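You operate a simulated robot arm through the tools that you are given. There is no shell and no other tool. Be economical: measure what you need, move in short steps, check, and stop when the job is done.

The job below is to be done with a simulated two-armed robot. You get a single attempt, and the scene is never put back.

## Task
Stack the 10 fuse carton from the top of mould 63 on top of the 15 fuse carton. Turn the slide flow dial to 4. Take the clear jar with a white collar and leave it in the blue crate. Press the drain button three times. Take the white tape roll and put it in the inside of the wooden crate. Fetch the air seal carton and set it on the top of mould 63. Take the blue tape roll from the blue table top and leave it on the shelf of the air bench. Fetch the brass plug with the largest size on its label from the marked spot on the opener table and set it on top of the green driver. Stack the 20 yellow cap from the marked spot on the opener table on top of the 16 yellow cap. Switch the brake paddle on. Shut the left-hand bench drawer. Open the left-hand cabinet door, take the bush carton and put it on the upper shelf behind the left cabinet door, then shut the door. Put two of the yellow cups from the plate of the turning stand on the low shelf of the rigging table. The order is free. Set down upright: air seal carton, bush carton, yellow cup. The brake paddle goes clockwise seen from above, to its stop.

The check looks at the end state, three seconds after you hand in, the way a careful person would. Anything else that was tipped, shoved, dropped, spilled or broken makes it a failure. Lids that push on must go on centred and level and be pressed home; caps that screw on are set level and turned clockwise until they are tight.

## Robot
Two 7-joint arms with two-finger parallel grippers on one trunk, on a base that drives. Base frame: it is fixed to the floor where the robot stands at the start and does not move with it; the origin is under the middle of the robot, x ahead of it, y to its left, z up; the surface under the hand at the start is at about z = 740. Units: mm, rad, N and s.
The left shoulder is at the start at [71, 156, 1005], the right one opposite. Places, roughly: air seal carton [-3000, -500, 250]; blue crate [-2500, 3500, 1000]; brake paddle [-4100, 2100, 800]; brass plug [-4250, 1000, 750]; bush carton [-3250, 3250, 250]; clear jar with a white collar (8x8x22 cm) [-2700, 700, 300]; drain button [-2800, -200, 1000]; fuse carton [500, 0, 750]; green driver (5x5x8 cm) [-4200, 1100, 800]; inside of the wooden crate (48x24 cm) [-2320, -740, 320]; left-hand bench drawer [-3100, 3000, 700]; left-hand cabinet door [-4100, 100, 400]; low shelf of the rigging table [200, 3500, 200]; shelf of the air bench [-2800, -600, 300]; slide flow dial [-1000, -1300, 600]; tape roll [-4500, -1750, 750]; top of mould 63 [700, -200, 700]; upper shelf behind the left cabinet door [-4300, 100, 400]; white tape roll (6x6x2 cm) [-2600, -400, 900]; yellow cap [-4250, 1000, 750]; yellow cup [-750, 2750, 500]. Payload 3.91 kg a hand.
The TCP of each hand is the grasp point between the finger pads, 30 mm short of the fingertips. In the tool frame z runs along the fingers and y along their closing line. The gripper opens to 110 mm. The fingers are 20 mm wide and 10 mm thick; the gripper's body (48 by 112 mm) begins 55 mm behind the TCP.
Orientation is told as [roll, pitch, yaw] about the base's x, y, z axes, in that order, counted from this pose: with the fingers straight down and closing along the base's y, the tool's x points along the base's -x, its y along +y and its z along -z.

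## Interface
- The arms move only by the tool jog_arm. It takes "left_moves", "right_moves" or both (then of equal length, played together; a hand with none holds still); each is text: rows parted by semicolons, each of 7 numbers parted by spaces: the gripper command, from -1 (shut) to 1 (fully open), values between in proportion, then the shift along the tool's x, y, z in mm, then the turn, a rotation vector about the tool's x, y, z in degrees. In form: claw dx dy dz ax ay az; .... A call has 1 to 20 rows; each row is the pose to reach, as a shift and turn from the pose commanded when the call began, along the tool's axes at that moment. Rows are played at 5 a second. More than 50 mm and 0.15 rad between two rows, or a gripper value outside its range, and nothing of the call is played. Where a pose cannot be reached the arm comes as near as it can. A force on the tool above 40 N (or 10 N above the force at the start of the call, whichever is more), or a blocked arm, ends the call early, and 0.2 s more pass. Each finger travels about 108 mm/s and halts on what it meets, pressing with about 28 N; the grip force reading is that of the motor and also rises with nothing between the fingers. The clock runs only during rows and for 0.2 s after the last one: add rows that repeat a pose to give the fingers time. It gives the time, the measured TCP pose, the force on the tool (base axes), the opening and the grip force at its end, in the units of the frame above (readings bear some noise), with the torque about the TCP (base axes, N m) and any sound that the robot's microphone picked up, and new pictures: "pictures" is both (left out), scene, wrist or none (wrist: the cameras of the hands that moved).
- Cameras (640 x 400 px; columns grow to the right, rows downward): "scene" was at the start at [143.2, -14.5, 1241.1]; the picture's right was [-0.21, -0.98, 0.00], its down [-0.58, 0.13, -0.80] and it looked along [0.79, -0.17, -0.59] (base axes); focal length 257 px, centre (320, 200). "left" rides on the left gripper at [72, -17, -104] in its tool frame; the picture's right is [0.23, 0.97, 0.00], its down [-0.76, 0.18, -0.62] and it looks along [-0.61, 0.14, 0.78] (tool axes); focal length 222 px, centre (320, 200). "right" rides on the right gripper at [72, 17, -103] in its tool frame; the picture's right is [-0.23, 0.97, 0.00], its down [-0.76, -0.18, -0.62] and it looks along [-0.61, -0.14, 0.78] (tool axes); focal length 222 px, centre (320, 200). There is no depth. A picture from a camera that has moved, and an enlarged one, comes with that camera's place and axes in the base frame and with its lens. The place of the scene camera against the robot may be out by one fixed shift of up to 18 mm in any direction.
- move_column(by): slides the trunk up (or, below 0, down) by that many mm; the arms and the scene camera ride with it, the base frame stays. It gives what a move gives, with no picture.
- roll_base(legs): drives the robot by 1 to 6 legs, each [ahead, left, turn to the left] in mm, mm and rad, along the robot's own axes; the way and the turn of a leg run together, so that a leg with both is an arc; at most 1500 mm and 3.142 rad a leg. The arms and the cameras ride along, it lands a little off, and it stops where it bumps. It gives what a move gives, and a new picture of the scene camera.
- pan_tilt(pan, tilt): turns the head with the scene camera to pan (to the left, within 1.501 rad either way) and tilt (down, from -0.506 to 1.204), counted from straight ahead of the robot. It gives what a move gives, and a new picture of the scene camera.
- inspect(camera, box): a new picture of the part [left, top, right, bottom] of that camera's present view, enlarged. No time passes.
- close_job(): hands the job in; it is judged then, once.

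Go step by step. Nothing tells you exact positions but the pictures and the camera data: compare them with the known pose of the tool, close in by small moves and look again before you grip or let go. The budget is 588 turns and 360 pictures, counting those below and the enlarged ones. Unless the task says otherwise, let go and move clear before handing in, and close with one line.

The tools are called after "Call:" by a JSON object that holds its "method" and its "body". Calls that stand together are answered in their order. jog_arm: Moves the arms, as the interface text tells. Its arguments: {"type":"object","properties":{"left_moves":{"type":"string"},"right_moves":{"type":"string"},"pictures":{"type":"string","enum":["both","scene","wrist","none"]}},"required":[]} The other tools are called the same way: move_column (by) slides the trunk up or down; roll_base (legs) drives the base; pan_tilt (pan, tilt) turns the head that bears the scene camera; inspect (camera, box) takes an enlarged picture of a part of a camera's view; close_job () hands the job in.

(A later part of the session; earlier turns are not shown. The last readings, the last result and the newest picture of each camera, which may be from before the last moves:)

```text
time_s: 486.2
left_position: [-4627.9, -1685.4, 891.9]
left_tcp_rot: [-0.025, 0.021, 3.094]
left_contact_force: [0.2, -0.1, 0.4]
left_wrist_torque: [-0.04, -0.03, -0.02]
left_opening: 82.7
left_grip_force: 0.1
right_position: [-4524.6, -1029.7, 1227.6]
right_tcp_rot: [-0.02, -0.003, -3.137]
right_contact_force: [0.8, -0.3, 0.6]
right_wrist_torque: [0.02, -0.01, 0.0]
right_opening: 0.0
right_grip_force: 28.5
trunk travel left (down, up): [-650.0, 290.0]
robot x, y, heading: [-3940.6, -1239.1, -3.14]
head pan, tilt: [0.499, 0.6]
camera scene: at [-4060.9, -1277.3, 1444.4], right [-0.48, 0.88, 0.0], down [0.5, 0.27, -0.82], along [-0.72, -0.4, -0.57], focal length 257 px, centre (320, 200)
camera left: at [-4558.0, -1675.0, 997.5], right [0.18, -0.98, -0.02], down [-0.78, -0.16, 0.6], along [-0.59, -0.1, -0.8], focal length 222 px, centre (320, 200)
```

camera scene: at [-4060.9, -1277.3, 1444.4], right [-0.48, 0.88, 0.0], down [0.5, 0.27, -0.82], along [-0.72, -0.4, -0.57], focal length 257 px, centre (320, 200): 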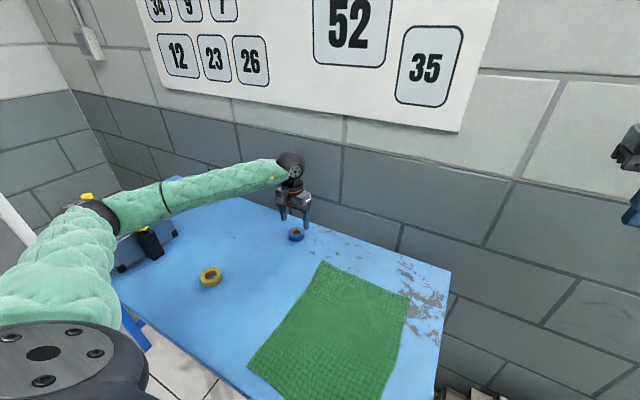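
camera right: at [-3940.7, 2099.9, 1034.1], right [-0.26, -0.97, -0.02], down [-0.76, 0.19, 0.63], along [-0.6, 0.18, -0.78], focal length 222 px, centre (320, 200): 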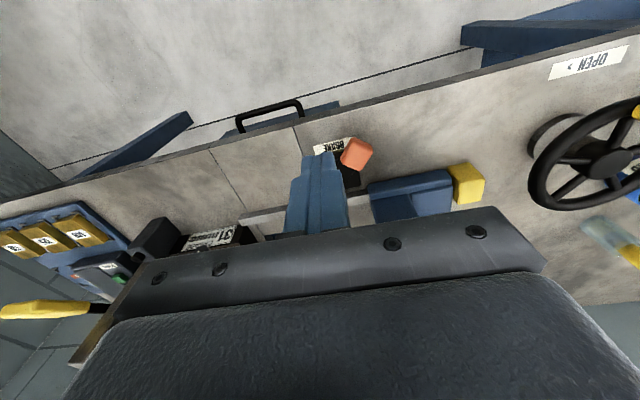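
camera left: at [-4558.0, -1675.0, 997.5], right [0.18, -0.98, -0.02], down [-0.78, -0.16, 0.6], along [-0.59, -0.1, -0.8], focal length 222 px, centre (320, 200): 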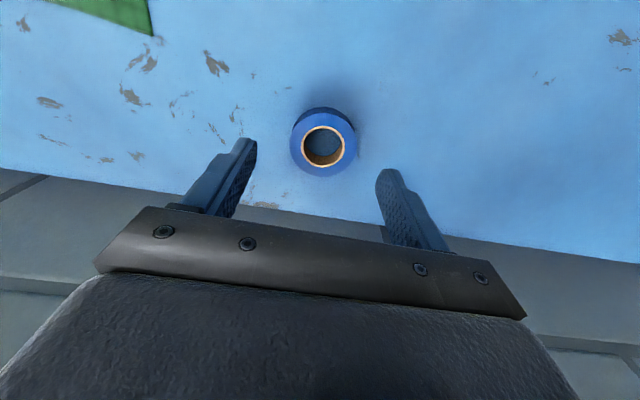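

Call:
{"method": "jog_arm", "body": {"left_moves": "0.4 -7 3 20 0 0 0; 0.4 -7 3 40 0 0 0; 0.4 -7 3 50 0 0 0; 0.4 -7 3 56 0 0 0; 0.4 -7 3 56 0 0 0", "pictures": "wrist"}}

```text
time_s: 487.4
left_position: [-4635.1, -1687.9, 836.6]
left_tcp_rot: [-0.024, 0.023, 3.094]
left_contact_force: [-0.1, -0.1, 0.4]
left_wrist_torque: [-0.04, -0.03, 0.0]
left_opening: 77.0
left_grip_force: 0.1
right_position: [-4525.3, -1029.5, 1228.3]
right_tcp_rot: [-0.019, -0.002, -3.136]
right_contact_force: [-0.3, 0.1, -0.1]
right_wrist_torque: [-0.01, -0.01, -0.04]
right_opening: 0.0
right_grip_force: 28.4
trunk travel left (down, up): [-650.0, 290.0]
robot x, y, heading: [-3939.3, -1239.5, -3.139]
head pan, tilt: [0.499, 0.6]
camera left: at [-4565.3, -1677.1, 941.0], right [0.18, -0.98, -0.02], down [-0.78, -0.16, 0.6], along [-0.59, -0.09, -0.8], focal length 222 px, centre (320, 200)
```

left: 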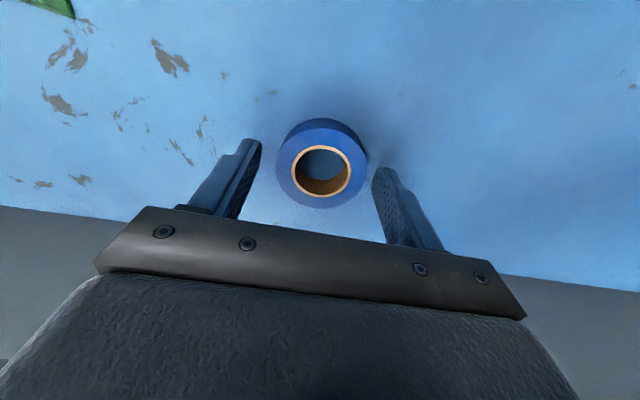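

Call:
{"method": "jog_arm", "body": {"left_moves": "0.4 1 1 6 0 0 0; 0.4 1 1 10 0 0 0; 0.4 1 1 12 0 0 0; -1 1 1 12 0 0 0; -1 1 1 12 0 0 0; -1 1 1 12 0 0 0", "pictures": "wrist"}}

```text
time_s: 488.3
left_position: [-4634.2, -1692.8, 830.9]
left_tcp_rot: [-0.021, 0.014, 3.099]
left_contact_force: [7.3, 1.1, 17.0]
left_wrist_torque: [-0.63, -0.03, 0.21]
left_opening: 56.5
left_grip_force: 28.7
right_position: [-4522.7, -1030.6, 1229.1]
right_tcp_rot: [-0.019, -0.004, -3.135]
right_contact_force: [-0.1, -0.4, 0.3]
right_wrist_torque: [0.01, -0.02, -0.03]
right_opening: 0.0
right_grip_force: 28.3
trunk travel left (down, up): [-650.0, 290.0]
robot x, y, heading: [-3941.4, -1236.0, -3.14]
head pan, tilt: [0.499, 0.6]
stopped in row 4 (left hand): the force on the tool passed its limit at 45 N (the readings are from after the stop); the commanded pose is now the measured one
camera left: at [-4564.0, -1680.5, 934.6], right [0.19, -0.98, -0.02], down [-0.78, -0.16, 0.61], along [-0.6, -0.1, -0.79], focal length 222 px, centre (320, 200)
```

left: 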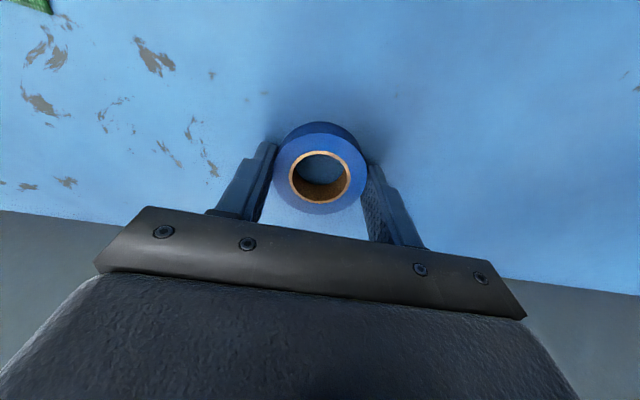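

The tips touched the table and the roll is gripped at 56 mm. Lifting.

Call:
{"method": "jog_arm", "body": {"left_moves": "-1 0 0 -5 0 0 0; -1 0 0 -30 0 0 0; -1 0 0 -70 0 0 0; -1 0 0 -110 0 0 0; -1 0 0 -150 0 0 0; -1 0 0 -190 0 0 0", "pictures": "both"}}

```text
time_s: 489.7
left_position: [-4634.7, -1694.4, 1017.3]
left_tcp_rot: [-0.018, 0.017, 3.098]
left_contact_force: [0.7, 0.0, -0.6]
left_wrist_torque: [-0.02, 0.0, 0.0]
left_opening: 57.1
left_grip_force: 28.2
right_position: [-4524.8, -1031.5, 1228.0]
right_tcp_rot: [-0.019, -0.002, -3.138]
right_contact_force: [0.5, 0.0, 0.4]
right_wrist_torque: [0.01, 0.0, -0.01]
right_opening: 0.0
right_grip_force: 28.1
trunk travel left (down, up): [-650.0, 290.0]
robot x, y, heading: [-3939.8, -1237.2, -3.142]
head pan, tilt: [0.499, 0.6]
camera scene: at [-4060.7, -1277.0, 1444.3], right [-0.48, 0.88, 0.0], down [0.5, 0.27, -0.82], along [-0.72, -0.4, -0.57], focal length 257 px, centre (320, 200)
camera left: at [-4564.4, -1682.8, 1121.7], right [0.18, -0.98, -0.01], down [-0.78, -0.16, 0.61], along [-0.6, -0.1, -0.8], focal length 222 px, centre (320, 200)
```

scene: 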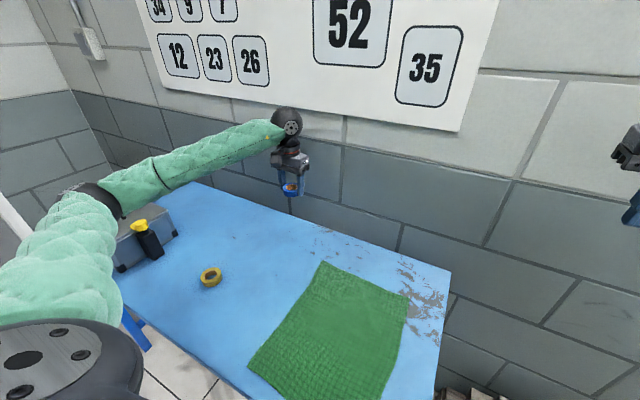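
left: 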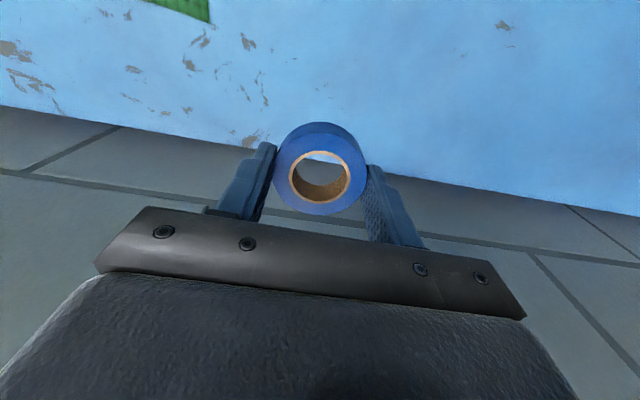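

The blue roll is held, and the toolbox is where it was. Now I'll tuck in, back away and turn to face the air bench in the east.

Call:
{"method": "jog_arm", "body": {"left_moves": "-1 30 -30 0 0 0 0; -1 60 -60 0 0 0 0; -1 90 -90 0 0 0 0; -1 120 -120 0 0 0 0; -1 150 -150 0 0 0 0", "pictures": "none"}}

Call:
{"method": "roll_base", "body": {"legs": [[-280, 0, 0], [0, 0, -3.1]]}}

Call:
{"method": "pan_tilt", "body": {"pan": 0.3, "tilt": 0.5}}

```text
time_s: 490.9
left_position: [-4483.7, -1550.3, 1026.9]
left_tcp_rot: [-0.019, 0.015, 3.101]
left_contact_force: [-0.1, 0.4, -0.2]
left_wrist_torque: [-0.06, 0.05, 0.01]
left_opening: 56.9
left_grip_force: 27.8
right_position: [-4524.4, -1030.8, 1228.1]
right_tcp_rot: [-0.019, 0.0, -3.138]
right_contact_force: [0.0, 0.3, 0.1]
right_wrist_torque: [-0.01, 0.02, 0.0]
right_opening: 0.1
right_grip_force: 27.7
trunk travel left (down, up): [-650.0, 290.0]
robot x, y, heading: [-3942.4, -1238.7, -3.144]
head pan, tilt: [0.499, 0.6]
```

```text
time_s: 500.0
left_position: [-3157.6, -868.3, 1026.5]
left_tcp_rot: [-0.02, 0.017, 0.072]
left_contact_force: [-0.4, 0.0, 0.9]
left_wrist_torque: [-0.02, 0.0, 0.0]
left_opening: 57.1
left_grip_force: 28.1
right_position: [-3057.4, -1380.5, 1228.3]
right_tcp_rot: [-0.019, -0.003, 0.121]
right_contact_force: [0.0, -0.6, 0.0]
right_wrist_torque: [-0.01, 0.01, 0.02]
right_opening: 0.1
right_grip_force: 28.5
trunk travel left (down, up): [-650.0, 290.0]
robot x, y, heading: [-3664.2, -1241.3, 0.114]
head pan, tilt: [0.499, 0.6]
camera scene: at [-3533.2, -1178.6, 1444.4], right [0.58, -0.82, 0.0], down [-0.46, -0.33, -0.82], along [0.67, 0.48, -0.57], focal length 257 px, centre (320, 200)
```

scene: 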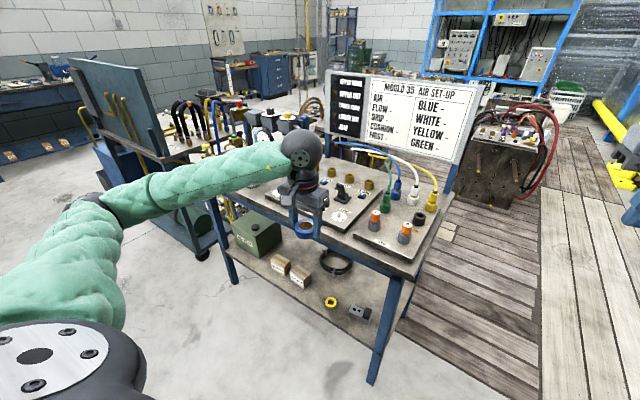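

```text
time_s: 500.7
left_position: [-3157.8, -868.1, 1025.9]
left_tcp_rot: [-0.019, 0.019, 0.07]
left_contact_force: [-0.2, -0.3, -0.7]
left_wrist_torque: [0.0, 0.03, -0.01]
left_opening: 56.9
left_grip_force: 27.9
right_position: [-3058.6, -1380.3, 1227.4]
right_tcp_rot: [-0.019, -0.002, 0.121]
right_contact_force: [0.3, -0.2, 0.2]
right_wrist_torque: [0.0, -0.02, 0.0]
right_opening: 0.1
right_grip_force: 28.1
trunk travel left (down, up): [-650.0, 290.0]
robot x, y, heading: [-3662.6, -1242.0, 0.114]
head pan, tilt: [0.3, 0.499]
camera scene: at [-3522.2, -1192.5, 1453.4], right [0.4, -0.91, 0.0], down [-0.44, -0.19, -0.88], along [0.8, 0.36, -0.48], focal length 257 px, centre (320, 200)
```

scene: 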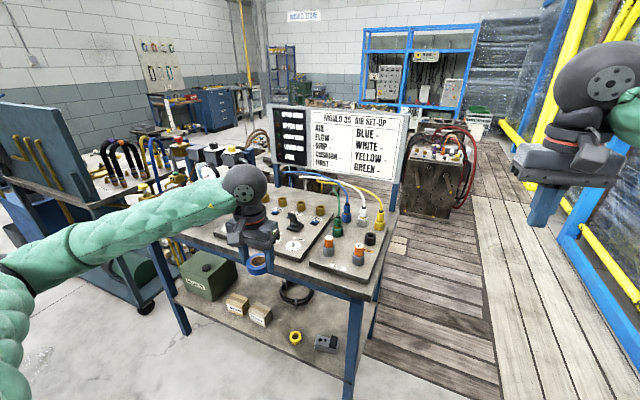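

The air bench is ahead, its open side facing me. I'll enlarge the shelf and the top.

Call:
{"method": "inspect", "body": {"camera": "scene", "box": [150, 220, 390, 370]}}

Call:
{"method": "inspect", "body": {"camera": "scene", "box": [90, 120, 410, 290]}}

```text
2.67 times, centred on (270, 295) of scene
camera zoom: at [-3522.2, -1192.5, 1453.4], right [0.4, -0.91, 0.0], down [-0.44, -0.19, -0.88], along [0.8, 0.36, -0.48], focal length 686 px, centre (453, -53)
```

zoom: 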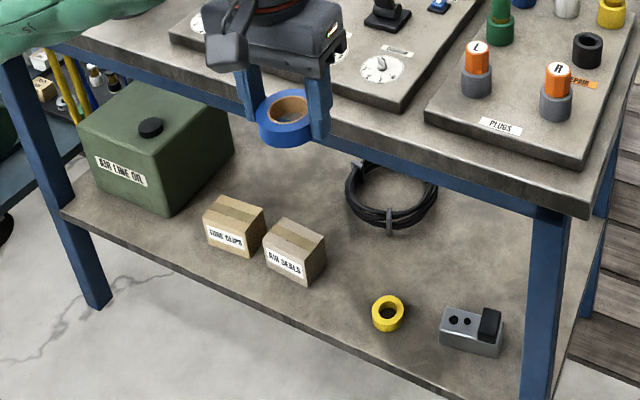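

```text
2.00 times, centred on (250, 205) of scene
camera zoom: at [-3522.2, -1192.5, 1453.4], right [0.4, -0.91, 0.0], down [-0.44, -0.19, -0.88], along [0.8, 0.36, -0.48], focal length 514 px, centre (460, 190)
```

zoom: 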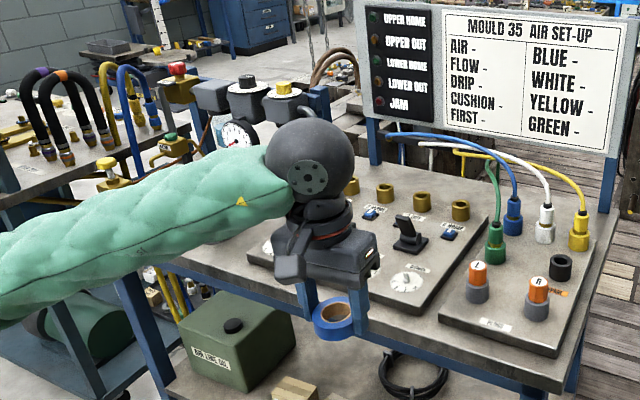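

The AIR SEALS carton is the right-hand one, and the shelf is at z≈277 with its front edge at x≈-2960. I'll set the blue roll at about (-2890,-660). First I tuck the right hand back, square up and lower the trunk.

Call:
{"method": "jog_arm", "body": {"right_moves": "-1 25 -25 0 0 0 0; -1 50 -50 0 0 0 0; -1 80 -80 0 0 0 0", "pictures": "none"}}

Call:
{"method": "roll_base", "body": {"legs": [[0, 340, -0.114]]}}

Call:
{"method": "move_column", "body": {"by": -400}}

Call:
{"method": "move_column", "body": {"by": -220}}

Call:
{"method": "pan_tilt", "body": {"pan": 0.2, "tilt": 0.5}}

```text
time_s: 501.5
left_position: [-3159.7, -869.2, 1027.8]
left_tcp_rot: [-0.019, 0.015, 0.075]
left_contact_force: [-0.4, -0.7, 0.2]
left_wrist_torque: [0.01, -0.05, 0.0]
left_opening: 56.8
left_grip_force: 27.5
right_position: [-3130.5, -1471.8, 1230.0]
right_tcp_rot: [-0.02, -0.003, 0.121]
right_contact_force: [-0.7, 0.0, 0.3]
right_wrist_torque: [0.03, -0.02, 0.02]
right_opening: 0.0
right_grip_force: 28.0
trunk travel left (down, up): [-650.0, 290.0]
robot x, y, heading: [-3659.9, -1238.0, 0.119]
head pan, tilt: [0.3, 0.499]
```

```text
time_s: 503.7
left_position: [-3138.2, -584.7, 1025.4]
left_tcp_rot: [-0.018, 0.018, -0.043]
left_contact_force: [-0.8, 0.2, -0.5]
left_wrist_torque: [0.03, -0.01, -0.03]
left_opening: 56.9
left_grip_force: 28.4
right_position: [-3178.9, -1187.5, 1231.5]
right_tcp_rot: [-0.021, -0.003, 0.006]
right_contact_force: [-0.7, 0.7, 0.3]
right_wrist_torque: [-0.04, -0.01, -0.01]
right_opening: 0.0
right_grip_force: 27.8
trunk travel left (down, up): [-650.0, 290.0]
robot x, y, heading: [-3685.4, -897.9, 0.002]
head pan, tilt: [0.3, 0.499]
camera scene: at [-3538.1, -864.6, 1453.4], right [0.3, -0.96, 0.0], down [-0.46, -0.14, -0.88], along [0.84, 0.26, -0.48], focal length 257 px, centre (320, 200)
```

scene: 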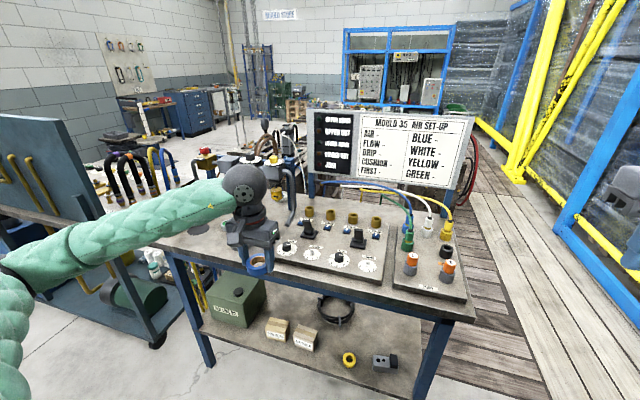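

```text
time_s: 507.6
left_position: [-3138.0, -586.0, 626.0]
left_tcp_rot: [-0.019, 0.017, -0.043]
left_contact_force: [0.5, -0.3, 0.5]
left_wrist_torque: [0.01, -0.01, -0.01]
left_opening: 56.9
left_grip_force: 28.1
right_position: [-3178.4, -1187.2, 830.4]
right_tcp_rot: [-0.02, -0.002, 0.003]
right_contact_force: [-0.4, -0.2, -0.3]
right_wrist_torque: [0.02, 0.02, 0.01]
right_opening: 0.0
right_grip_force: 27.9
trunk travel left (down, up): [-250.0, 690.0]
robot x, y, heading: [-3683.0, -898.3, 0.002]
head pan, tilt: [0.3, 0.499]
```

```text
time_s: 509.9
left_position: [-3138.9, -586.1, 406.4]
left_tcp_rot: [-0.021, 0.019, -0.043]
left_contact_force: [0.6, -0.2, -0.5]
left_wrist_torque: [0.0, -0.03, -0.04]
left_opening: 56.4
left_grip_force: 28.5
right_position: [-3179.8, -1186.5, 610.3]
right_tcp_rot: [-0.018, 0.0, 0.005]
right_contact_force: [0.8, 0.4, -0.7]
right_wrist_torque: [0.0, -0.02, -0.02]
right_opening: 0.0
right_grip_force: 27.9
trunk travel left (down, up): [-30.0, 910.0]
robot x, y, heading: [-3684.5, -892.2, -0.002]
head pan, tilt: [0.3, 0.499]
```

```text
time_s: 510.6
left_position: [-3138.4, -585.6, 406.4]
left_tcp_rot: [-0.019, 0.017, -0.044]
left_contact_force: [-0.1, 0.2, 0.3]
left_wrist_torque: [-0.01, -0.01, -0.03]
left_opening: 56.7
left_grip_force: 28.4
right_position: [-3179.8, -1187.4, 608.5]
right_tcp_rot: [-0.018, -0.001, 0.004]
right_contact_force: [-0.8, -1.3, 0.6]
right_wrist_torque: [-0.01, 0.0, 0.0]
right_opening: 0.0
right_grip_force: 28.1
trunk travel left (down, up): [-30.0, 910.0]
robot x, y, heading: [-3684.3, -896.7, -0.001]
head pan, tilt: [0.201, 0.499]
camera scene: at [-3536.2, -874.2, 833.5], right [0.2, -0.98, 0.0], down [-0.47, -0.1, -0.88], along [0.86, 0.18, -0.48], focal length 257 px, centre (320, 200)
```

scene: 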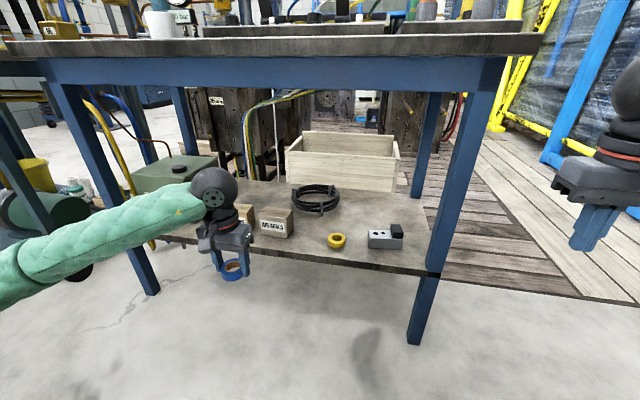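

Call:
{"method": "jog_arm", "body": {"left_moves": "-1 -35 -20 6 0 0 0; -1 -70 -39 12 0 0 0; -1 -106 -58 19 0 0 0; -1 -142 -78 26 0 0 0; -1 -142 -78 26 0 0 0", "pictures": "both"}}

```text
time_s: 511.8
left_position: [-3002.3, -673.7, 379.4]
left_tcp_rot: [-0.019, 0.016, -0.044]
left_contact_force: [-0.4, 0.0, -1.0]
left_wrist_torque: [0.01, -0.04, 0.0]
left_opening: 56.7
left_grip_force: 27.7
right_position: [-3177.8, -1187.9, 609.6]
right_tcp_rot: [-0.019, -0.001, 0.004]
right_contact_force: [0.9, -0.6, -0.3]
right_wrist_torque: [-0.03, -0.03, 0.0]
right_opening: 0.0
right_grip_force: 27.9
trunk travel left (down, up): [-30.0, 910.0]
robot x, y, heading: [-3682.7, -894.4, -0.001]
head pan, tilt: [0.201, 0.499]
camera scene: at [-3536.1, -874.4, 833.4], right [0.2, -0.98, 0.0], down [-0.47, -0.1, -0.88], along [0.86, 0.18, -0.48], focal length 257 px, centre (320, 200)
camera left: at [-3075.6, -686.4, 483.7], right [-0.18, 0.98, -0.01], down [0.78, 0.16, 0.61], along [0.6, 0.1, -0.79], focal length 222 px, centre (320, 200)
```

scene: 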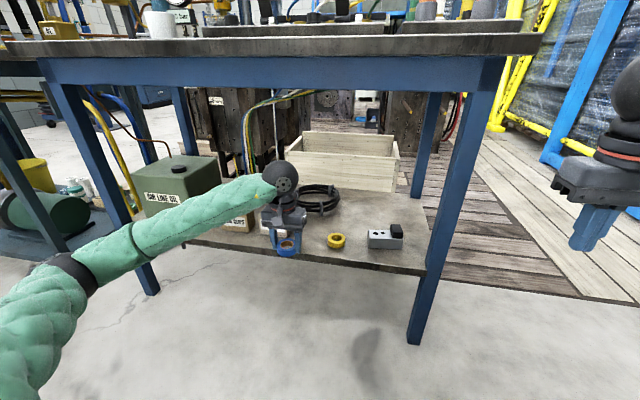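
left: 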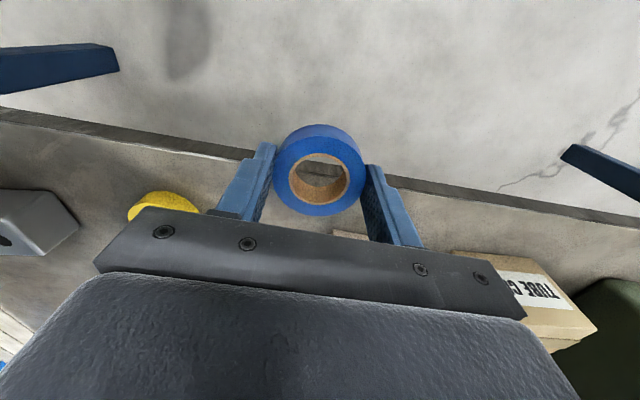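

Call:
{"method": "jog_arm", "body": {"left_moves": "-1 -38 -5 0 0 0 0; -1 -76 -10 0 0 0 0; -1 -113 -16 0 0 0 0; -1 -113 -16 25 0 0 0; -1 -113 -16 45 0 0 0; -1 -113 -16 58 0 0 0; -1 -113 -16 58 0 0 0", "pictures": "wrist"}}

```text
time_s: 512.9
left_position: [-2890.3, -689.9, 357.1]
left_tcp_rot: [-0.021, 0.006, -0.042]
left_contact_force: [-14.7, -0.8, 21.5]
left_wrist_torque: [0.72, 0.35, 0.46]
left_opening: 56.4
left_grip_force: 28.5
right_position: [-3180.3, -1187.0, 610.9]
right_tcp_rot: [-0.021, -0.003, 0.007]
right_contact_force: [-0.6, -0.3, 0.3]
right_wrist_torque: [0.0, 0.0, 0.02]
right_opening: 0.0
right_grip_force: 27.9
trunk travel left (down, up): [-30.0, 910.0]
robot x, y, heading: [-3686.6, -899.7, -0.001]
head pan, tilt: [0.201, 0.499]
stopped in row 5 (left hand): the force on the tool passed its limit at 57 N (the readings are from after the stop); the commanded pose is now the measured one
camera left: at [-2964.5, -703.5, 459.1], right [-0.19, 0.98, -0.02], down [0.77, 0.16, 0.61], along [0.61, 0.1, -0.79], focal length 222 px, centre (320, 200)
```

left: 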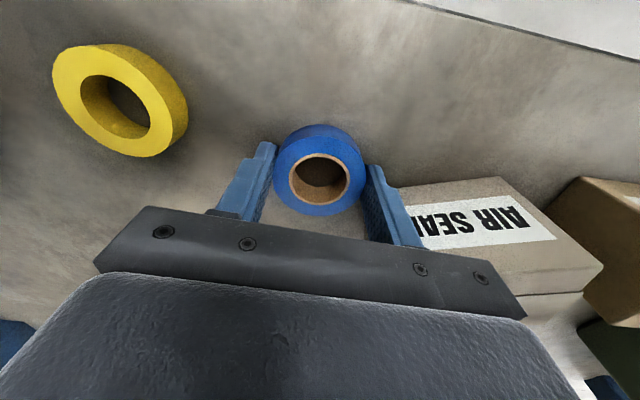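

The roll has touched the shelf (z≈326). AIR SEALS is 17 mm from my finger, so I'll open only slightly and rise.

Call:
{"method": "jog_arm", "body": {"left_moves": "-1 0 0 -1 0 0 0; 0.1 0 0 -1 0 0 0; 0.2 0 0 -1 0 0 0; 0.2 0 0 -1 0 0 0; 0.2 0 0 -25 0 0 0; 0.2 0 0 -55 0 0 0; 0.2 30 0 -75 0 0 0; 0.2 70 0 -85 0 0 0; 0.2 110 0 -85 0 0 0", "pictures": "both"}}

```text
time_s: 514.9
left_position: [-2999.8, -682.4, 434.8]
left_tcp_rot: [-0.022, 0.011, -0.041]
left_contact_force: [-0.7, -0.5, -0.3]
left_wrist_torque: [0.04, -0.01, -0.02]
left_opening: 66.2
left_grip_force: 0.1
right_position: [-3178.0, -1186.2, 610.5]
right_tcp_rot: [-0.02, -0.001, 0.007]
right_contact_force: [-0.7, 0.1, -0.1]
right_wrist_torque: [-0.02, 0.01, -0.01]
right_opening: 0.3
right_grip_force: 27.6
trunk travel left (down, up): [-30.0, 910.0]
robot x, y, heading: [-3685.6, -895.4, -0.002]
head pan, tilt: [0.201, 0.499]
camera scene: at [-3536.0, -874.2, 833.5], right [0.2, -0.98, 0.0], down [-0.47, -0.1, -0.88], along [0.86, 0.18, -0.48], focal length 257 px, centre (320, 200)
camera left: at [-3071.8, -696.0, 538.0], right [-0.19, 0.98, -0.02], down [0.78, 0.16, 0.61], along [0.6, 0.1, -0.79], focal length 222 px, centre (320, 200)
```

scene: 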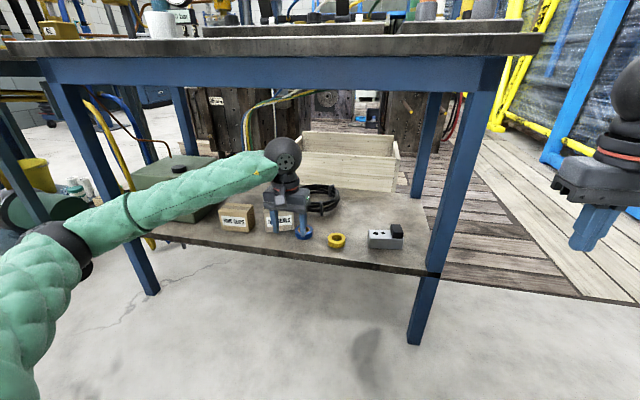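
left: 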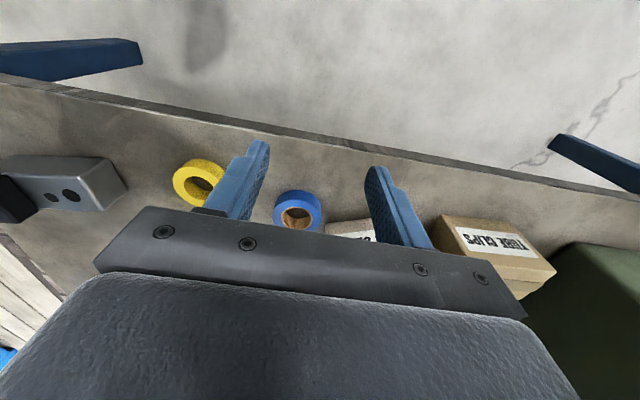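

The blue roll is on the shelf. Next is the AIR SEALS carton, which stands turned about 19°. I'll move for a clear view of it.

Call:
{"method": "jog_arm", "body": {"left_moves": "1 0 40 -10 0 0 0; 1 -10 85 -20 0 0 0; 1 -20 85 -20 0 0 -8; 1 -20 85 -20 0 0 -16; 1 -20 85 -20 0 0 -20; 1 -20 85 -20 0 0 -20", "pictures": "wrist"}}

```text
time_s: 516.3
left_position: [-2974.7, -599.5, 455.7]
left_tcp_rot: [-0.016, 0.018, 0.308]
left_contact_force: [1.1, 0.2, -0.3]
left_wrist_torque: [0.01, 0.02, -0.02]
left_opening: 109.9
left_grip_force: 0.0
right_position: [-3179.3, -1186.7, 609.5]
right_tcp_rot: [-0.018, -0.002, 0.006]
right_contact_force: [0.0, 0.4, 1.0]
right_wrist_torque: [-0.02, -0.01, -0.01]
right_opening: 0.1
right_grip_force: 28.4
trunk travel left (down, up): [-30.0, 910.0]
robot x, y, heading: [-3684.3, -895.9, -0.001]
head pan, tilt: [0.201, 0.499]
camera left: at [-3038.9, -636.7, 560.0], right [-0.51, 0.86, -0.01], down [0.68, 0.41, 0.61], along [0.53, 0.3, -0.79], focal length 222 px, centre (320, 200)
```

left: 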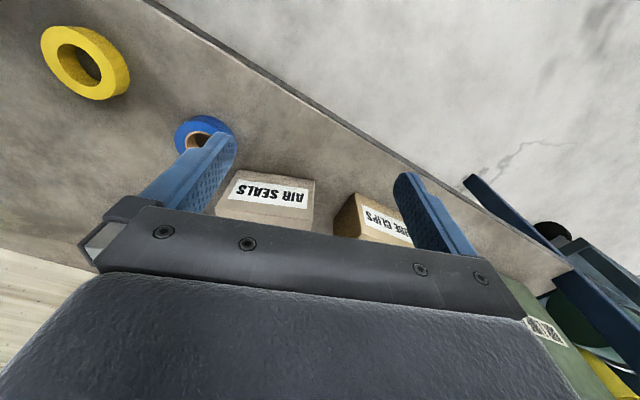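

Call:
{"method": "jog_arm", "body": {"left_moves": "1 -25 0 0 0 0 0; 1 -50 0 -5 0 0 0; 1 -50 0 -5 0 0 0", "pictures": "both"}}

```text
time_s: 517.1
left_position: [-2929.3, -586.0, 457.4]
left_tcp_rot: [-0.016, 0.016, 0.306]
left_contact_force: [0.3, 0.5, -0.3]
left_wrist_torque: [-0.01, -0.02, 0.0]
left_opening: 110.5
left_grip_force: 0.0
right_position: [-3179.8, -1187.9, 609.6]
right_tcp_rot: [-0.02, -0.002, 0.006]
right_contact_force: [-0.2, -0.7, 0.0]
right_wrist_torque: [0.02, -0.01, -0.01]
right_opening: 0.0
right_grip_force: 28.1
trunk travel left (down, up): [-30.0, 910.0]
robot x, y, heading: [-3679.0, -895.3, 0.003]
head pan, tilt: [0.201, 0.499]
camera scene: at [-3536.2, -874.0, 833.4], right [0.2, -0.98, 0.0], down [-0.47, -0.1, -0.88], along [0.86, 0.18, -0.48], focal length 257 px, centre (320, 200)
camera left: at [-2992.2, -622.6, 562.7], right [-0.51, 0.86, -0.01], down [0.68, 0.41, 0.61], along [0.53, 0.3, -0.79], focal length 222 px, centre (320, 200)
```

scene: 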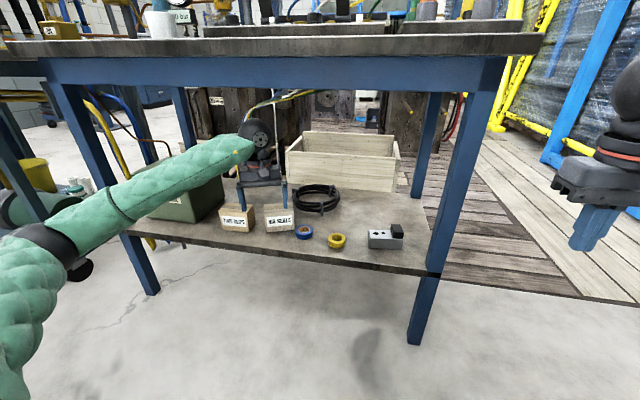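
left: 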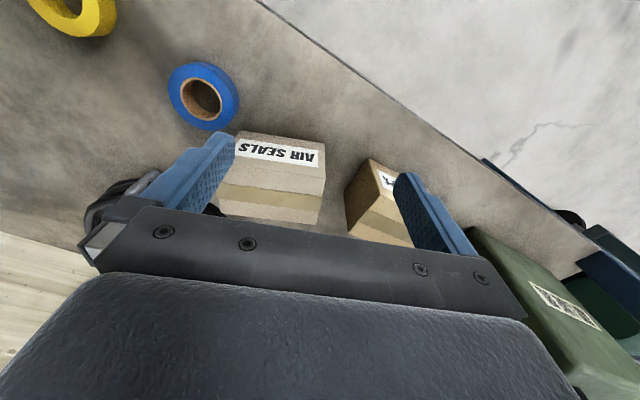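

The carton is about 86×57×74 mm, centred at (-2864,-602), and TUBE CLIPS is close beside it. I'll turn the hand 90° so as to grip it front-to-back.

Call:
{"method": "jog_arm", "body": {"left_moves": "1 0 0 -10 0 0 8; 1 0 0 -20 0 0 16; 1 0 0 -20 0 0 24; 1 0 0 -20 0 0 32; 1 0 0 -20 0 0 40; 1 0 0 -20 0 0 48; 1 0 0 -20 0 0 56; 1 0 0 -20 0 0 64; 1 0 0 -20 0 0 72; 1 0 0 -20 0 0 80; 1 0 0 -20 0 0 88; 1 0 0 -20 0 0 88", "pictures": "wrist"}}

```text
time_s: 519.7
left_position: [-2927.5, -583.2, 479.5]
left_tcp_rot: [-0.021, -0.007, -0.736]
left_contact_force: [-0.4, -0.7, 0.2]
left_wrist_torque: [-0.01, -0.01, -0.02]
left_opening: 110.3
left_grip_force: 0.1
left hand out of reach, approached as far as the arm can: row 8, 9, 10, 11, 12
right_position: [-3179.4, -1187.1, 610.0]
right_tcp_rot: [-0.02, -0.002, 0.004]
right_contact_force: [0.8, -0.6, 0.2]
right_wrist_torque: [-0.01, 0.04, -0.02]
right_opening: 0.0
right_grip_force: 28.3
trunk travel left (down, up): [-30.0, 910.0]
robot x, y, heading: [-3685.3, -897.8, 0.001]
head pan, tilt: [0.201, 0.499]
camera left: at [-2993.2, -547.6, 582.2], right [0.49, 0.87, -0.02], down [0.69, -0.37, 0.62], along [0.54, -0.32, -0.78], focal length 222 px, centre (320, 200)
```

left: 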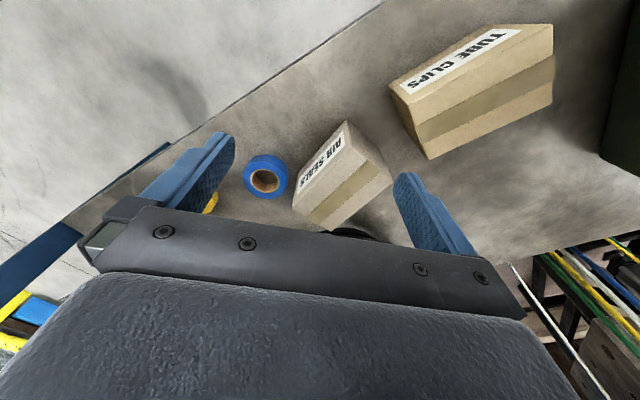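

That turn is beyond the wrist's range, but this view shows about 35 mm between AIR SEALS and TUBE CLIPS, so gripping across its width is fine. Rotating back to 20°.

Call:
{"method": "jog_arm", "body": {"left_moves": "1 0 0 0 0 0 -8; 1 0 0 0 0 0 -16; 1 0 0 0 0 0 -24; 1 0 0 0 0 0 -32; 1 0 0 0 0 0 -40; 1 0 0 0 0 0 -48; 1 0 0 0 0 0 -56; 1 0 0 0 0 0 -64; 1 0 0 0 0 0 -72; 1 0 0 0 0 0 -80; 1 0 0 0 0 0 -88; 1 0 0 0 0 0 -90.5; 1 0 0 0 0 0 -90.5", "pictures": "wrist"}}

```text
time_s: 522.5
left_position: [-2929.1, -584.4, 480.6]
left_tcp_rot: [-0.005, 0.024, 0.844]
left_contact_force: [-0.2, -0.1, 0.2]
left_wrist_torque: [-0.01, -0.01, 0.0]
left_opening: 110.1
left_grip_force: 0.0
right_position: [-3178.8, -1187.0, 609.5]
right_tcp_rot: [-0.019, 0.0, 0.005]
right_contact_force: [0.5, -0.1, -0.7]
right_wrist_torque: [-0.01, -0.02, 0.01]
right_opening: 0.2
right_grip_force: 28.3
trunk travel left (down, up): [-30.0, 910.0]
robot x, y, heading: [-3683.5, -898.5, 0.002]
head pan, tilt: [0.201, 0.499]
camera left: at [-2963.9, -649.0, 584.5], right [-0.88, 0.48, 0.0], down [0.38, 0.7, 0.61], along [0.29, 0.53, -0.8], focal length 222 px, centre (320, 200)
```

left: 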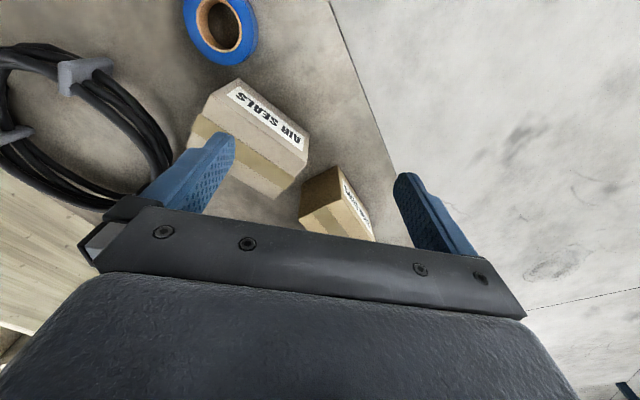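

Now I read the carton centre as (-2864,-603) with yaw 22.5°. I'll align over it, lower and grip.

Call:
{"method": "jog_arm", "body": {"left_moves": "1 -7 -15 0 0 0 6.5; 1 -15 -30 0 0 0 13; 1 -22 -46 0 0 0 19.5; 1 -29 -61 0 0 0 25.8; 1 -29 -61 35 0 0 25.8; 1 -29 -61 35 0 0 25.8", "pictures": "wrist"}}

```text
time_s: 523.9
left_position: [-2863.5, -604.6, 445.8]
left_tcp_rot: [-0.014, 0.017, 0.391]
left_contact_force: [-0.5, 0.4, -0.2]
left_wrist_torque: [0.0, -0.01, 0.01]
left_opening: 110.2
left_grip_force: 0.0
right_position: [-3178.3, -1187.3, 609.5]
right_tcp_rot: [-0.02, 0.0, 0.005]
right_contact_force: [0.1, -0.4, 0.2]
right_wrist_torque: [-0.02, 0.0, -0.03]
right_opening: 0.0
right_grip_force: 28.2
trunk travel left (down, up): [-30.0, 910.0]
robot x, y, heading: [-3683.4, -895.4, -0.002]
head pan, tilt: [0.201, 0.499]
camera left: at [-2923.2, -646.4, 549.7], right [-0.58, 0.81, -0.01], down [0.64, 0.47, 0.61], along [0.5, 0.35, -0.79], focal length 222 px, centre (320, 200)
```

left: 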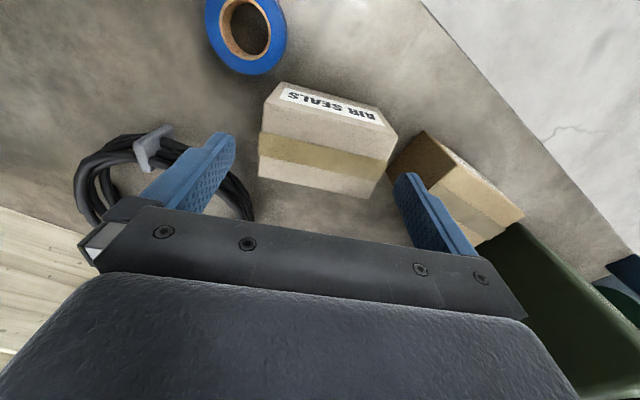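

Call:
{"method": "jog_arm", "body": {"left_moves": "1 9 0 25 0 0 0; 1 9 0 55 0 0 0; 1 9 0 78 0 0 0; 1 9 0 78 0 0 0", "pictures": "wrist"}}

```text
time_s: 524.9
left_position: [-2873.9, -606.1, 367.7]
left_tcp_rot: [-0.014, 0.016, 0.391]
left_contact_force: [0.6, 0.2, 0.5]
left_wrist_torque: [0.0, 0.02, -0.02]
left_opening: 110.1
left_grip_force: 0.0
right_position: [-3178.0, -1187.2, 610.9]
right_tcp_rot: [-0.019, -0.002, 0.003]
right_contact_force: [-0.2, 0.4, 0.1]
right_wrist_torque: [0.01, 0.02, 0.03]
right_opening: 0.0
right_grip_force: 28.0
trunk travel left (down, up): [-30.0, 910.0]
robot x, y, heading: [-3684.9, -897.9, 0.003]
head pan, tilt: [0.201, 0.499]
camera left: at [-2933.8, -648.8, 471.8], right [-0.58, 0.81, -0.01], down [0.64, 0.47, 0.61], along [0.5, 0.35, -0.79], focal length 222 px, centre (320, 200)
```

left: 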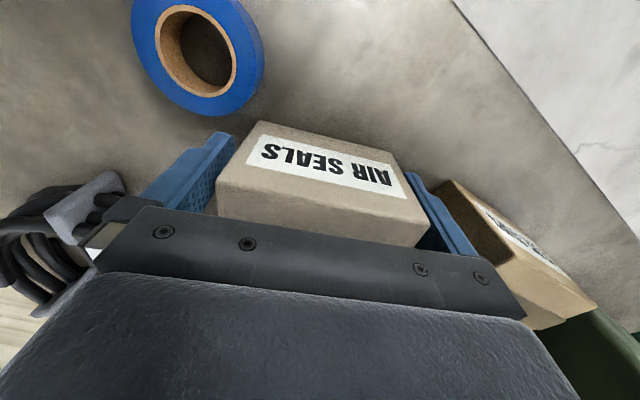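

Carton between the fingers, clear of its neighbour. Closing and lifting.

Call:
{"method": "jog_arm", "body": {"left_moves": "-1 0 0 0 0 0 0; -1 0 0 0 0 0 0; -1 0 0 0 0 0 0; -1 0 0 -15 0 0 0; -1 0 0 -40 0 0 0; -1 0 0 -70 0 0 0; -1 0 0 -70 0 0 0", "pictures": "both"}}

```text
time_s: 526.5
left_position: [-2869.3, -605.0, 437.6]
left_tcp_rot: [-0.014, 0.017, 0.394]
left_contact_force: [0.0, -0.6, -2.4]
left_wrist_torque: [0.0, 0.06, 0.0]
left_opening: 94.9
left_grip_force: 28.2
right_position: [-3179.8, -1186.7, 610.1]
right_tcp_rot: [-0.019, -0.002, 0.005]
right_contact_force: [-0.2, 0.4, 0.6]
right_wrist_torque: [0.01, -0.01, -0.01]
right_opening: 0.0
right_grip_force: 28.4
trunk travel left (down, up): [-30.0, 910.0]
robot x, y, heading: [-3679.5, -894.4, -0.001]
head pan, tilt: [0.201, 0.499]
camera scene: at [-3536.2, -874.0, 833.4], right [0.2, -0.98, 0.0], down [-0.47, -0.1, -0.88], along [0.86, 0.18, -0.48], focal length 257 px, centre (320, 200)
camera left: at [-2930.7, -648.4, 541.9], right [-0.58, 0.81, -0.01], down [0.64, 0.47, 0.61], along [0.5, 0.35, -0.79], focal length 222 px, centre (320, 200)
```

scene: 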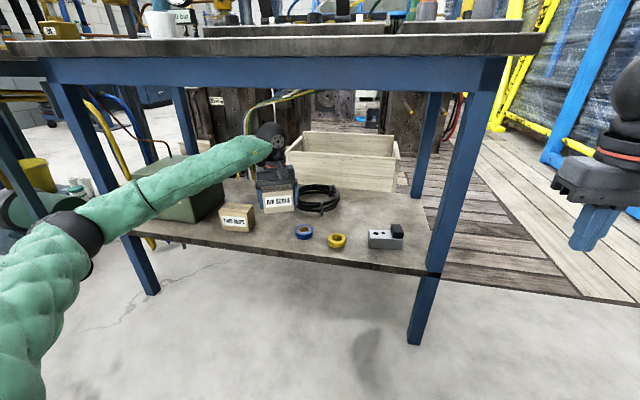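
left: 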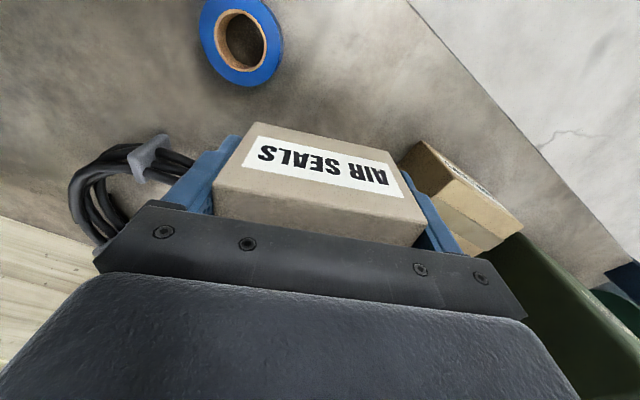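

The carton is held. I'll draw it out and raise the trunk to look at the bench top for the drain button and the white roll.

Call:
{"method": "jog_arm", "body": {"left_moves": "-1 37 15 0 0 0 0; -1 74 31 0 0 0 0; -1 111 46 0 0 0 0; -1 148 61 0 0 0 0; -1 185 77 0 0 0 0; -1 185 77 0 0 0 0", "pictures": "none"}}

Call:
{"method": "roll_base", "body": {"legs": [[-120, 0, 0]]}}

Call:
{"method": "move_column", "body": {"by": 400}}

Call:
{"method": "move_column", "body": {"by": 120}}

Call:
{"method": "pan_tilt", "body": {"pan": 0.4, "tilt": 0.4}}

```text
time_s: 527.9
left_position: [-3072.2, -605.3, 437.9]
left_tcp_rot: [-0.016, 0.017, 0.393]
left_contact_force: [0.0, 0.0, -2.7]
left_wrist_torque: [0.01, 0.02, 0.01]
left_opening: 94.9
left_grip_force: 27.8
right_position: [-3179.0, -1185.4, 609.4]
right_tcp_rot: [-0.02, -0.002, 0.005]
right_contact_force: [-0.4, 0.3, 0.5]
right_wrist_torque: [-0.01, 0.01, 0.01]
right_opening: 0.0
right_grip_force: 28.2
trunk travel left (down, up): [-30.0, 910.0]
robot x, y, heading: [-3684.7, -899.6, -0.003]
head pan, tilt: [0.201, 0.499]
```

```text
time_s: 529.1
left_position: [-3195.0, -603.6, 438.3]
left_tcp_rot: [-0.015, 0.017, 0.394]
left_contact_force: [1.0, -0.4, -2.9]
left_wrist_torque: [-0.02, 0.06, -0.02]
left_opening: 94.7
left_grip_force: 28.3
right_position: [-3298.3, -1185.3, 609.4]
right_tcp_rot: [-0.021, 0.001, 0.011]
right_contact_force: [0.6, -0.7, 0.1]
right_wrist_torque: [0.0, 0.01, 0.04]
right_opening: 0.0
right_grip_force: 27.9
trunk travel left (down, up): [-30.0, 910.0]
robot x, y, heading: [-3804.6, -898.2, 0.005]
head pan, tilt: [0.201, 0.499]
camera scene: at [-3656.6, -873.9, 833.4], right [0.2, -0.98, 0.0], down [-0.47, -0.1, -0.88], along [0.86, 0.18, -0.48], focal length 257 px, centre (320, 200)
```

scene: 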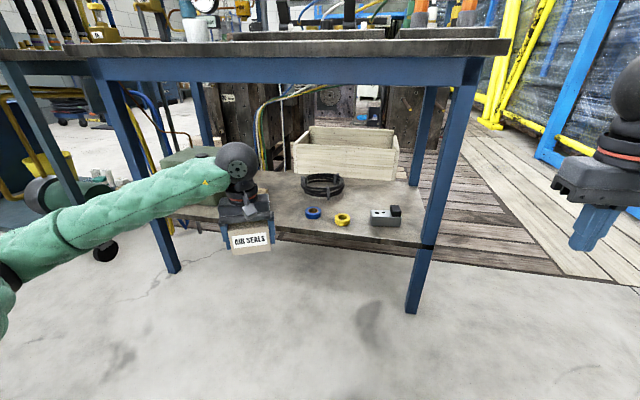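

```text
time_s: 533.0
left_position: [-3193.2, -603.1, 839.1]
left_tcp_rot: [-0.013, 0.017, 0.394]
left_contact_force: [-0.5, 0.7, -2.4]
left_wrist_torque: [-0.02, 0.07, 0.0]
left_opening: 94.8
left_grip_force: 27.9
right_position: [-3298.2, -1185.4, 1009.7]
right_tcp_rot: [-0.018, 0.0, 0.009]
right_contact_force: [0.0, -0.4, 0.3]
right_wrist_torque: [0.04, 0.03, -0.01]
right_opening: 0.0
right_grip_force: 27.8
trunk travel left (down, up): [-430.0, 510.0]
robot x, y, heading: [-3803.3, -899.1, -0.001]
head pan, tilt: [0.201, 0.499]
```

```text
time_s: 534.5
left_position: [-3193.4, -604.0, 959.4]
left_tcp_rot: [-0.013, 0.017, 0.394]
left_contact_force: [1.1, 0.6, -1.7]
left_wrist_torque: [0.04, 0.02, 0.01]
left_opening: 94.6
left_grip_force: 28.1
right_position: [-3297.8, -1185.7, 1129.1]
right_tcp_rot: [-0.02, -0.001, 0.008]
right_contact_force: [-0.5, 0.7, -0.2]
right_wrist_torque: [0.01, -0.02, -0.01]
right_opening: 0.3
right_grip_force: 28.4
trunk travel left (down, up): [-550.0, 390.0]
robot x, y, heading: [-3804.3, -898.3, 0.007]
head pan, tilt: [0.201, 0.499]
```

```text
time_s: 535.2
left_position: [-3192.9, -603.3, 958.6]
left_tcp_rot: [-0.014, 0.018, 0.395]
left_contact_force: [0.1, 0.6, -2.5]
left_wrist_torque: [-0.01, 0.02, 0.01]
left_opening: 94.9
left_grip_force: 28.1
right_position: [-3298.4, -1186.3, 1130.1]
right_tcp_rot: [-0.019, -0.002, 0.008]
right_contact_force: [0.2, 0.2, -0.3]
right_wrist_torque: [-0.01, 0.0, 0.03]
right_opening: 0.0
right_grip_force: 27.7
trunk travel left (down, up): [-550.0, 390.0]
robot x, y, heading: [-3801.3, -898.4, 0.008]
head pan, tilt: [0.4, 0.4]
camera scene: at [-3660.3, -856.1, 1362.6], right [0.39, -0.92, 0.0], down [-0.36, -0.15, -0.92], along [0.85, 0.36, -0.39], focal length 257 px, centre (320, 200)
```

scene: 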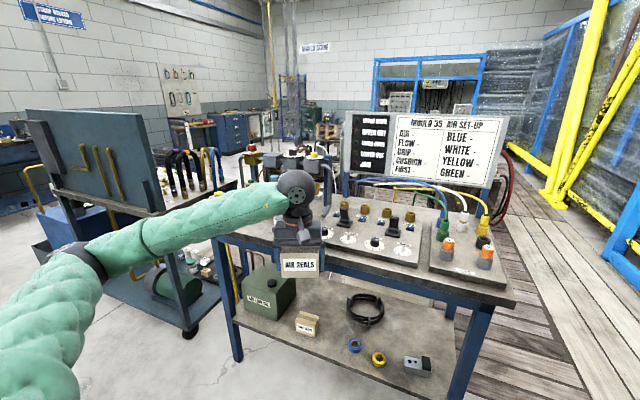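

Call:
{"method": "inspect", "body": {"camera": "scene", "box": [190, 130, 350, 250]}}

Call:
{"method": "inspect", "body": {"camera": "scene", "box": [320, 170, 520, 300]}}

```text
3.33 times, centred on (270, 190) of scene
camera zoom: at [-3660.3, -856.1, 1362.6], right [0.39, -0.92, 0.0], down [-0.36, -0.15, -0.92], along [0.85, 0.36, -0.39], focal length 858 px, centre (487, 233)
```

zoom: 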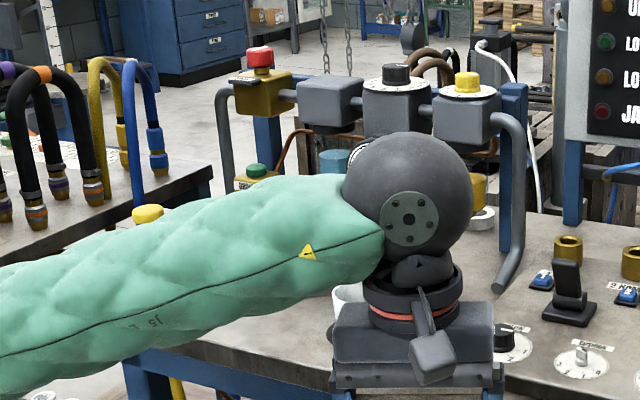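

```text
3.08 times, centred on (420, 235) of scene
camera zoom: at [-3660.3, -856.1, 1362.6], right [0.39, -0.92, 0.0], down [-0.36, -0.15, -0.92], along [0.85, 0.36, -0.39], focal length 792 px, centre (12, 92)
```

zoom: 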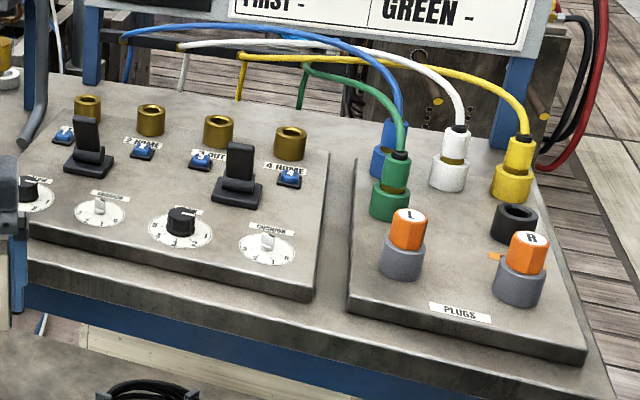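

The green DRAIN button is near (-2795,-162,1000) and the white roll near (-2600,-399). I'll tuck the left hand and move opposite the button so that the right hand can press it.

Call:
{"method": "jog_arm", "body": {"left_moves": "-1 26 23 -10 0 0 0; -1 52 46 -20 0 0 0; -1 77 70 -30 0 0 0; -1 77 70 -30 0 0 0", "pictures": "none"}}

Call:
{"method": "roll_base", "body": {"legs": [[0, 950, 0], [230, 0, 0]]}}

Call:
{"method": "pan_tilt", "body": {"pan": -0.25, "tilt": 0.45}}

```text
time_s: 536.2
left_position: [-3290.8, -568.7, 989.6]
left_tcp_rot: [-0.014, 0.017, 0.395]
left_contact_force: [0.6, -0.7, -2.8]
left_wrist_torque: [0.01, 0.06, -0.01]
left_opening: 94.8
left_grip_force: 28.0
right_position: [-3297.4, -1186.0, 1129.0]
right_tcp_rot: [-0.021, -0.002, 0.008]
right_contact_force: [0.9, -0.3, -0.6]
right_wrist_torque: [-0.02, 0.03, 0.0]
right_opening: 0.1
right_grip_force: 27.9
trunk travel left (down, up): [-550.0, 390.0]
robot x, y, heading: [-3805.8, -894.9, 0.006]
head pan, tilt: [0.4, 0.4]
```

```text
time_s: 540.0
left_position: [-3299.2, 184.4, 987.8]
left_tcp_rot: [-0.013, 0.02, 0.433]
left_contact_force: [1.1, 0.1, -2.5]
left_wrist_torque: [-0.06, 0.04, 0.0]
left_opening: 94.8
left_grip_force: 27.7
right_position: [-3284.0, -433.2, 1130.1]
right_tcp_rot: [-0.023, -0.001, 0.049]
right_contact_force: [0.7, 0.8, -0.1]
right_wrist_torque: [-0.08, 0.05, -0.01]
right_opening: 0.1
right_grip_force: 27.8
trunk travel left (down, up): [-550.0, 390.0]
robot x, y, heading: [-3803.7, -165.0, 0.047]
head pan, tilt: [0.4, 0.4]
stopped in leg 1: the robot was blocked; the commanded pose is now the measured one
camera scene: at [-3656.6, -115.9, 1362.1], right [0.43, -0.9, 0.0], down [-0.35, -0.17, -0.92], along [0.83, 0.39, -0.39], focal length 257 px, centre (320, 200)
```

scene: 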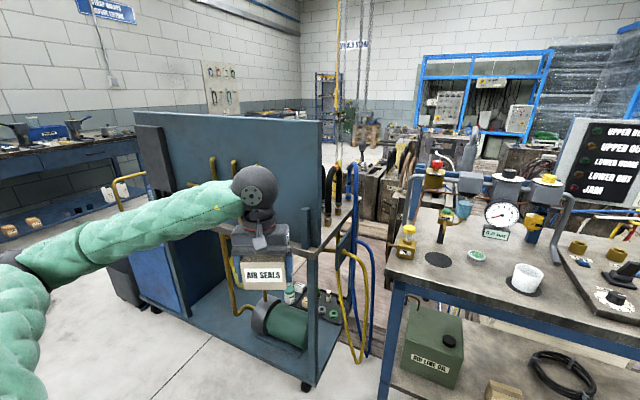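

```text
time_s: 541.0
left_position: [-3302.3, 180.9, 989.8]
left_tcp_rot: [-0.014, 0.017, 0.431]
left_contact_force: [1.1, 0.5, -2.4]
left_wrist_torque: [-0.02, 0.02, 0.01]
left_opening: 95.0
left_grip_force: 27.9
right_position: [-3286.7, -436.7, 1130.3]
right_tcp_rot: [-0.018, -0.001, 0.046]
right_contact_force: [0.4, 0.1, 0.7]
right_wrist_torque: [0.03, 0.0, 0.02]
right_opening: 0.0
right_grip_force: 28.4
trunk travel left (down, up): [-550.0, 390.0]
robot x, y, heading: [-3799.7, -165.9, 0.042]
head pan, tilt: [-0.25, 0.45]
camera scene: at [-3653.2, -179.7, 1357.9], right [-0.21, -0.98, 0.0], down [-0.43, 0.09, -0.9], along [0.88, -0.19, -0.44], focal length 257 px, centre (320, 200)
```

scene: 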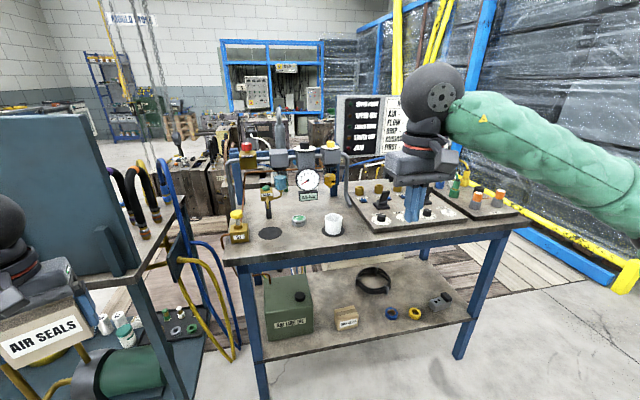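

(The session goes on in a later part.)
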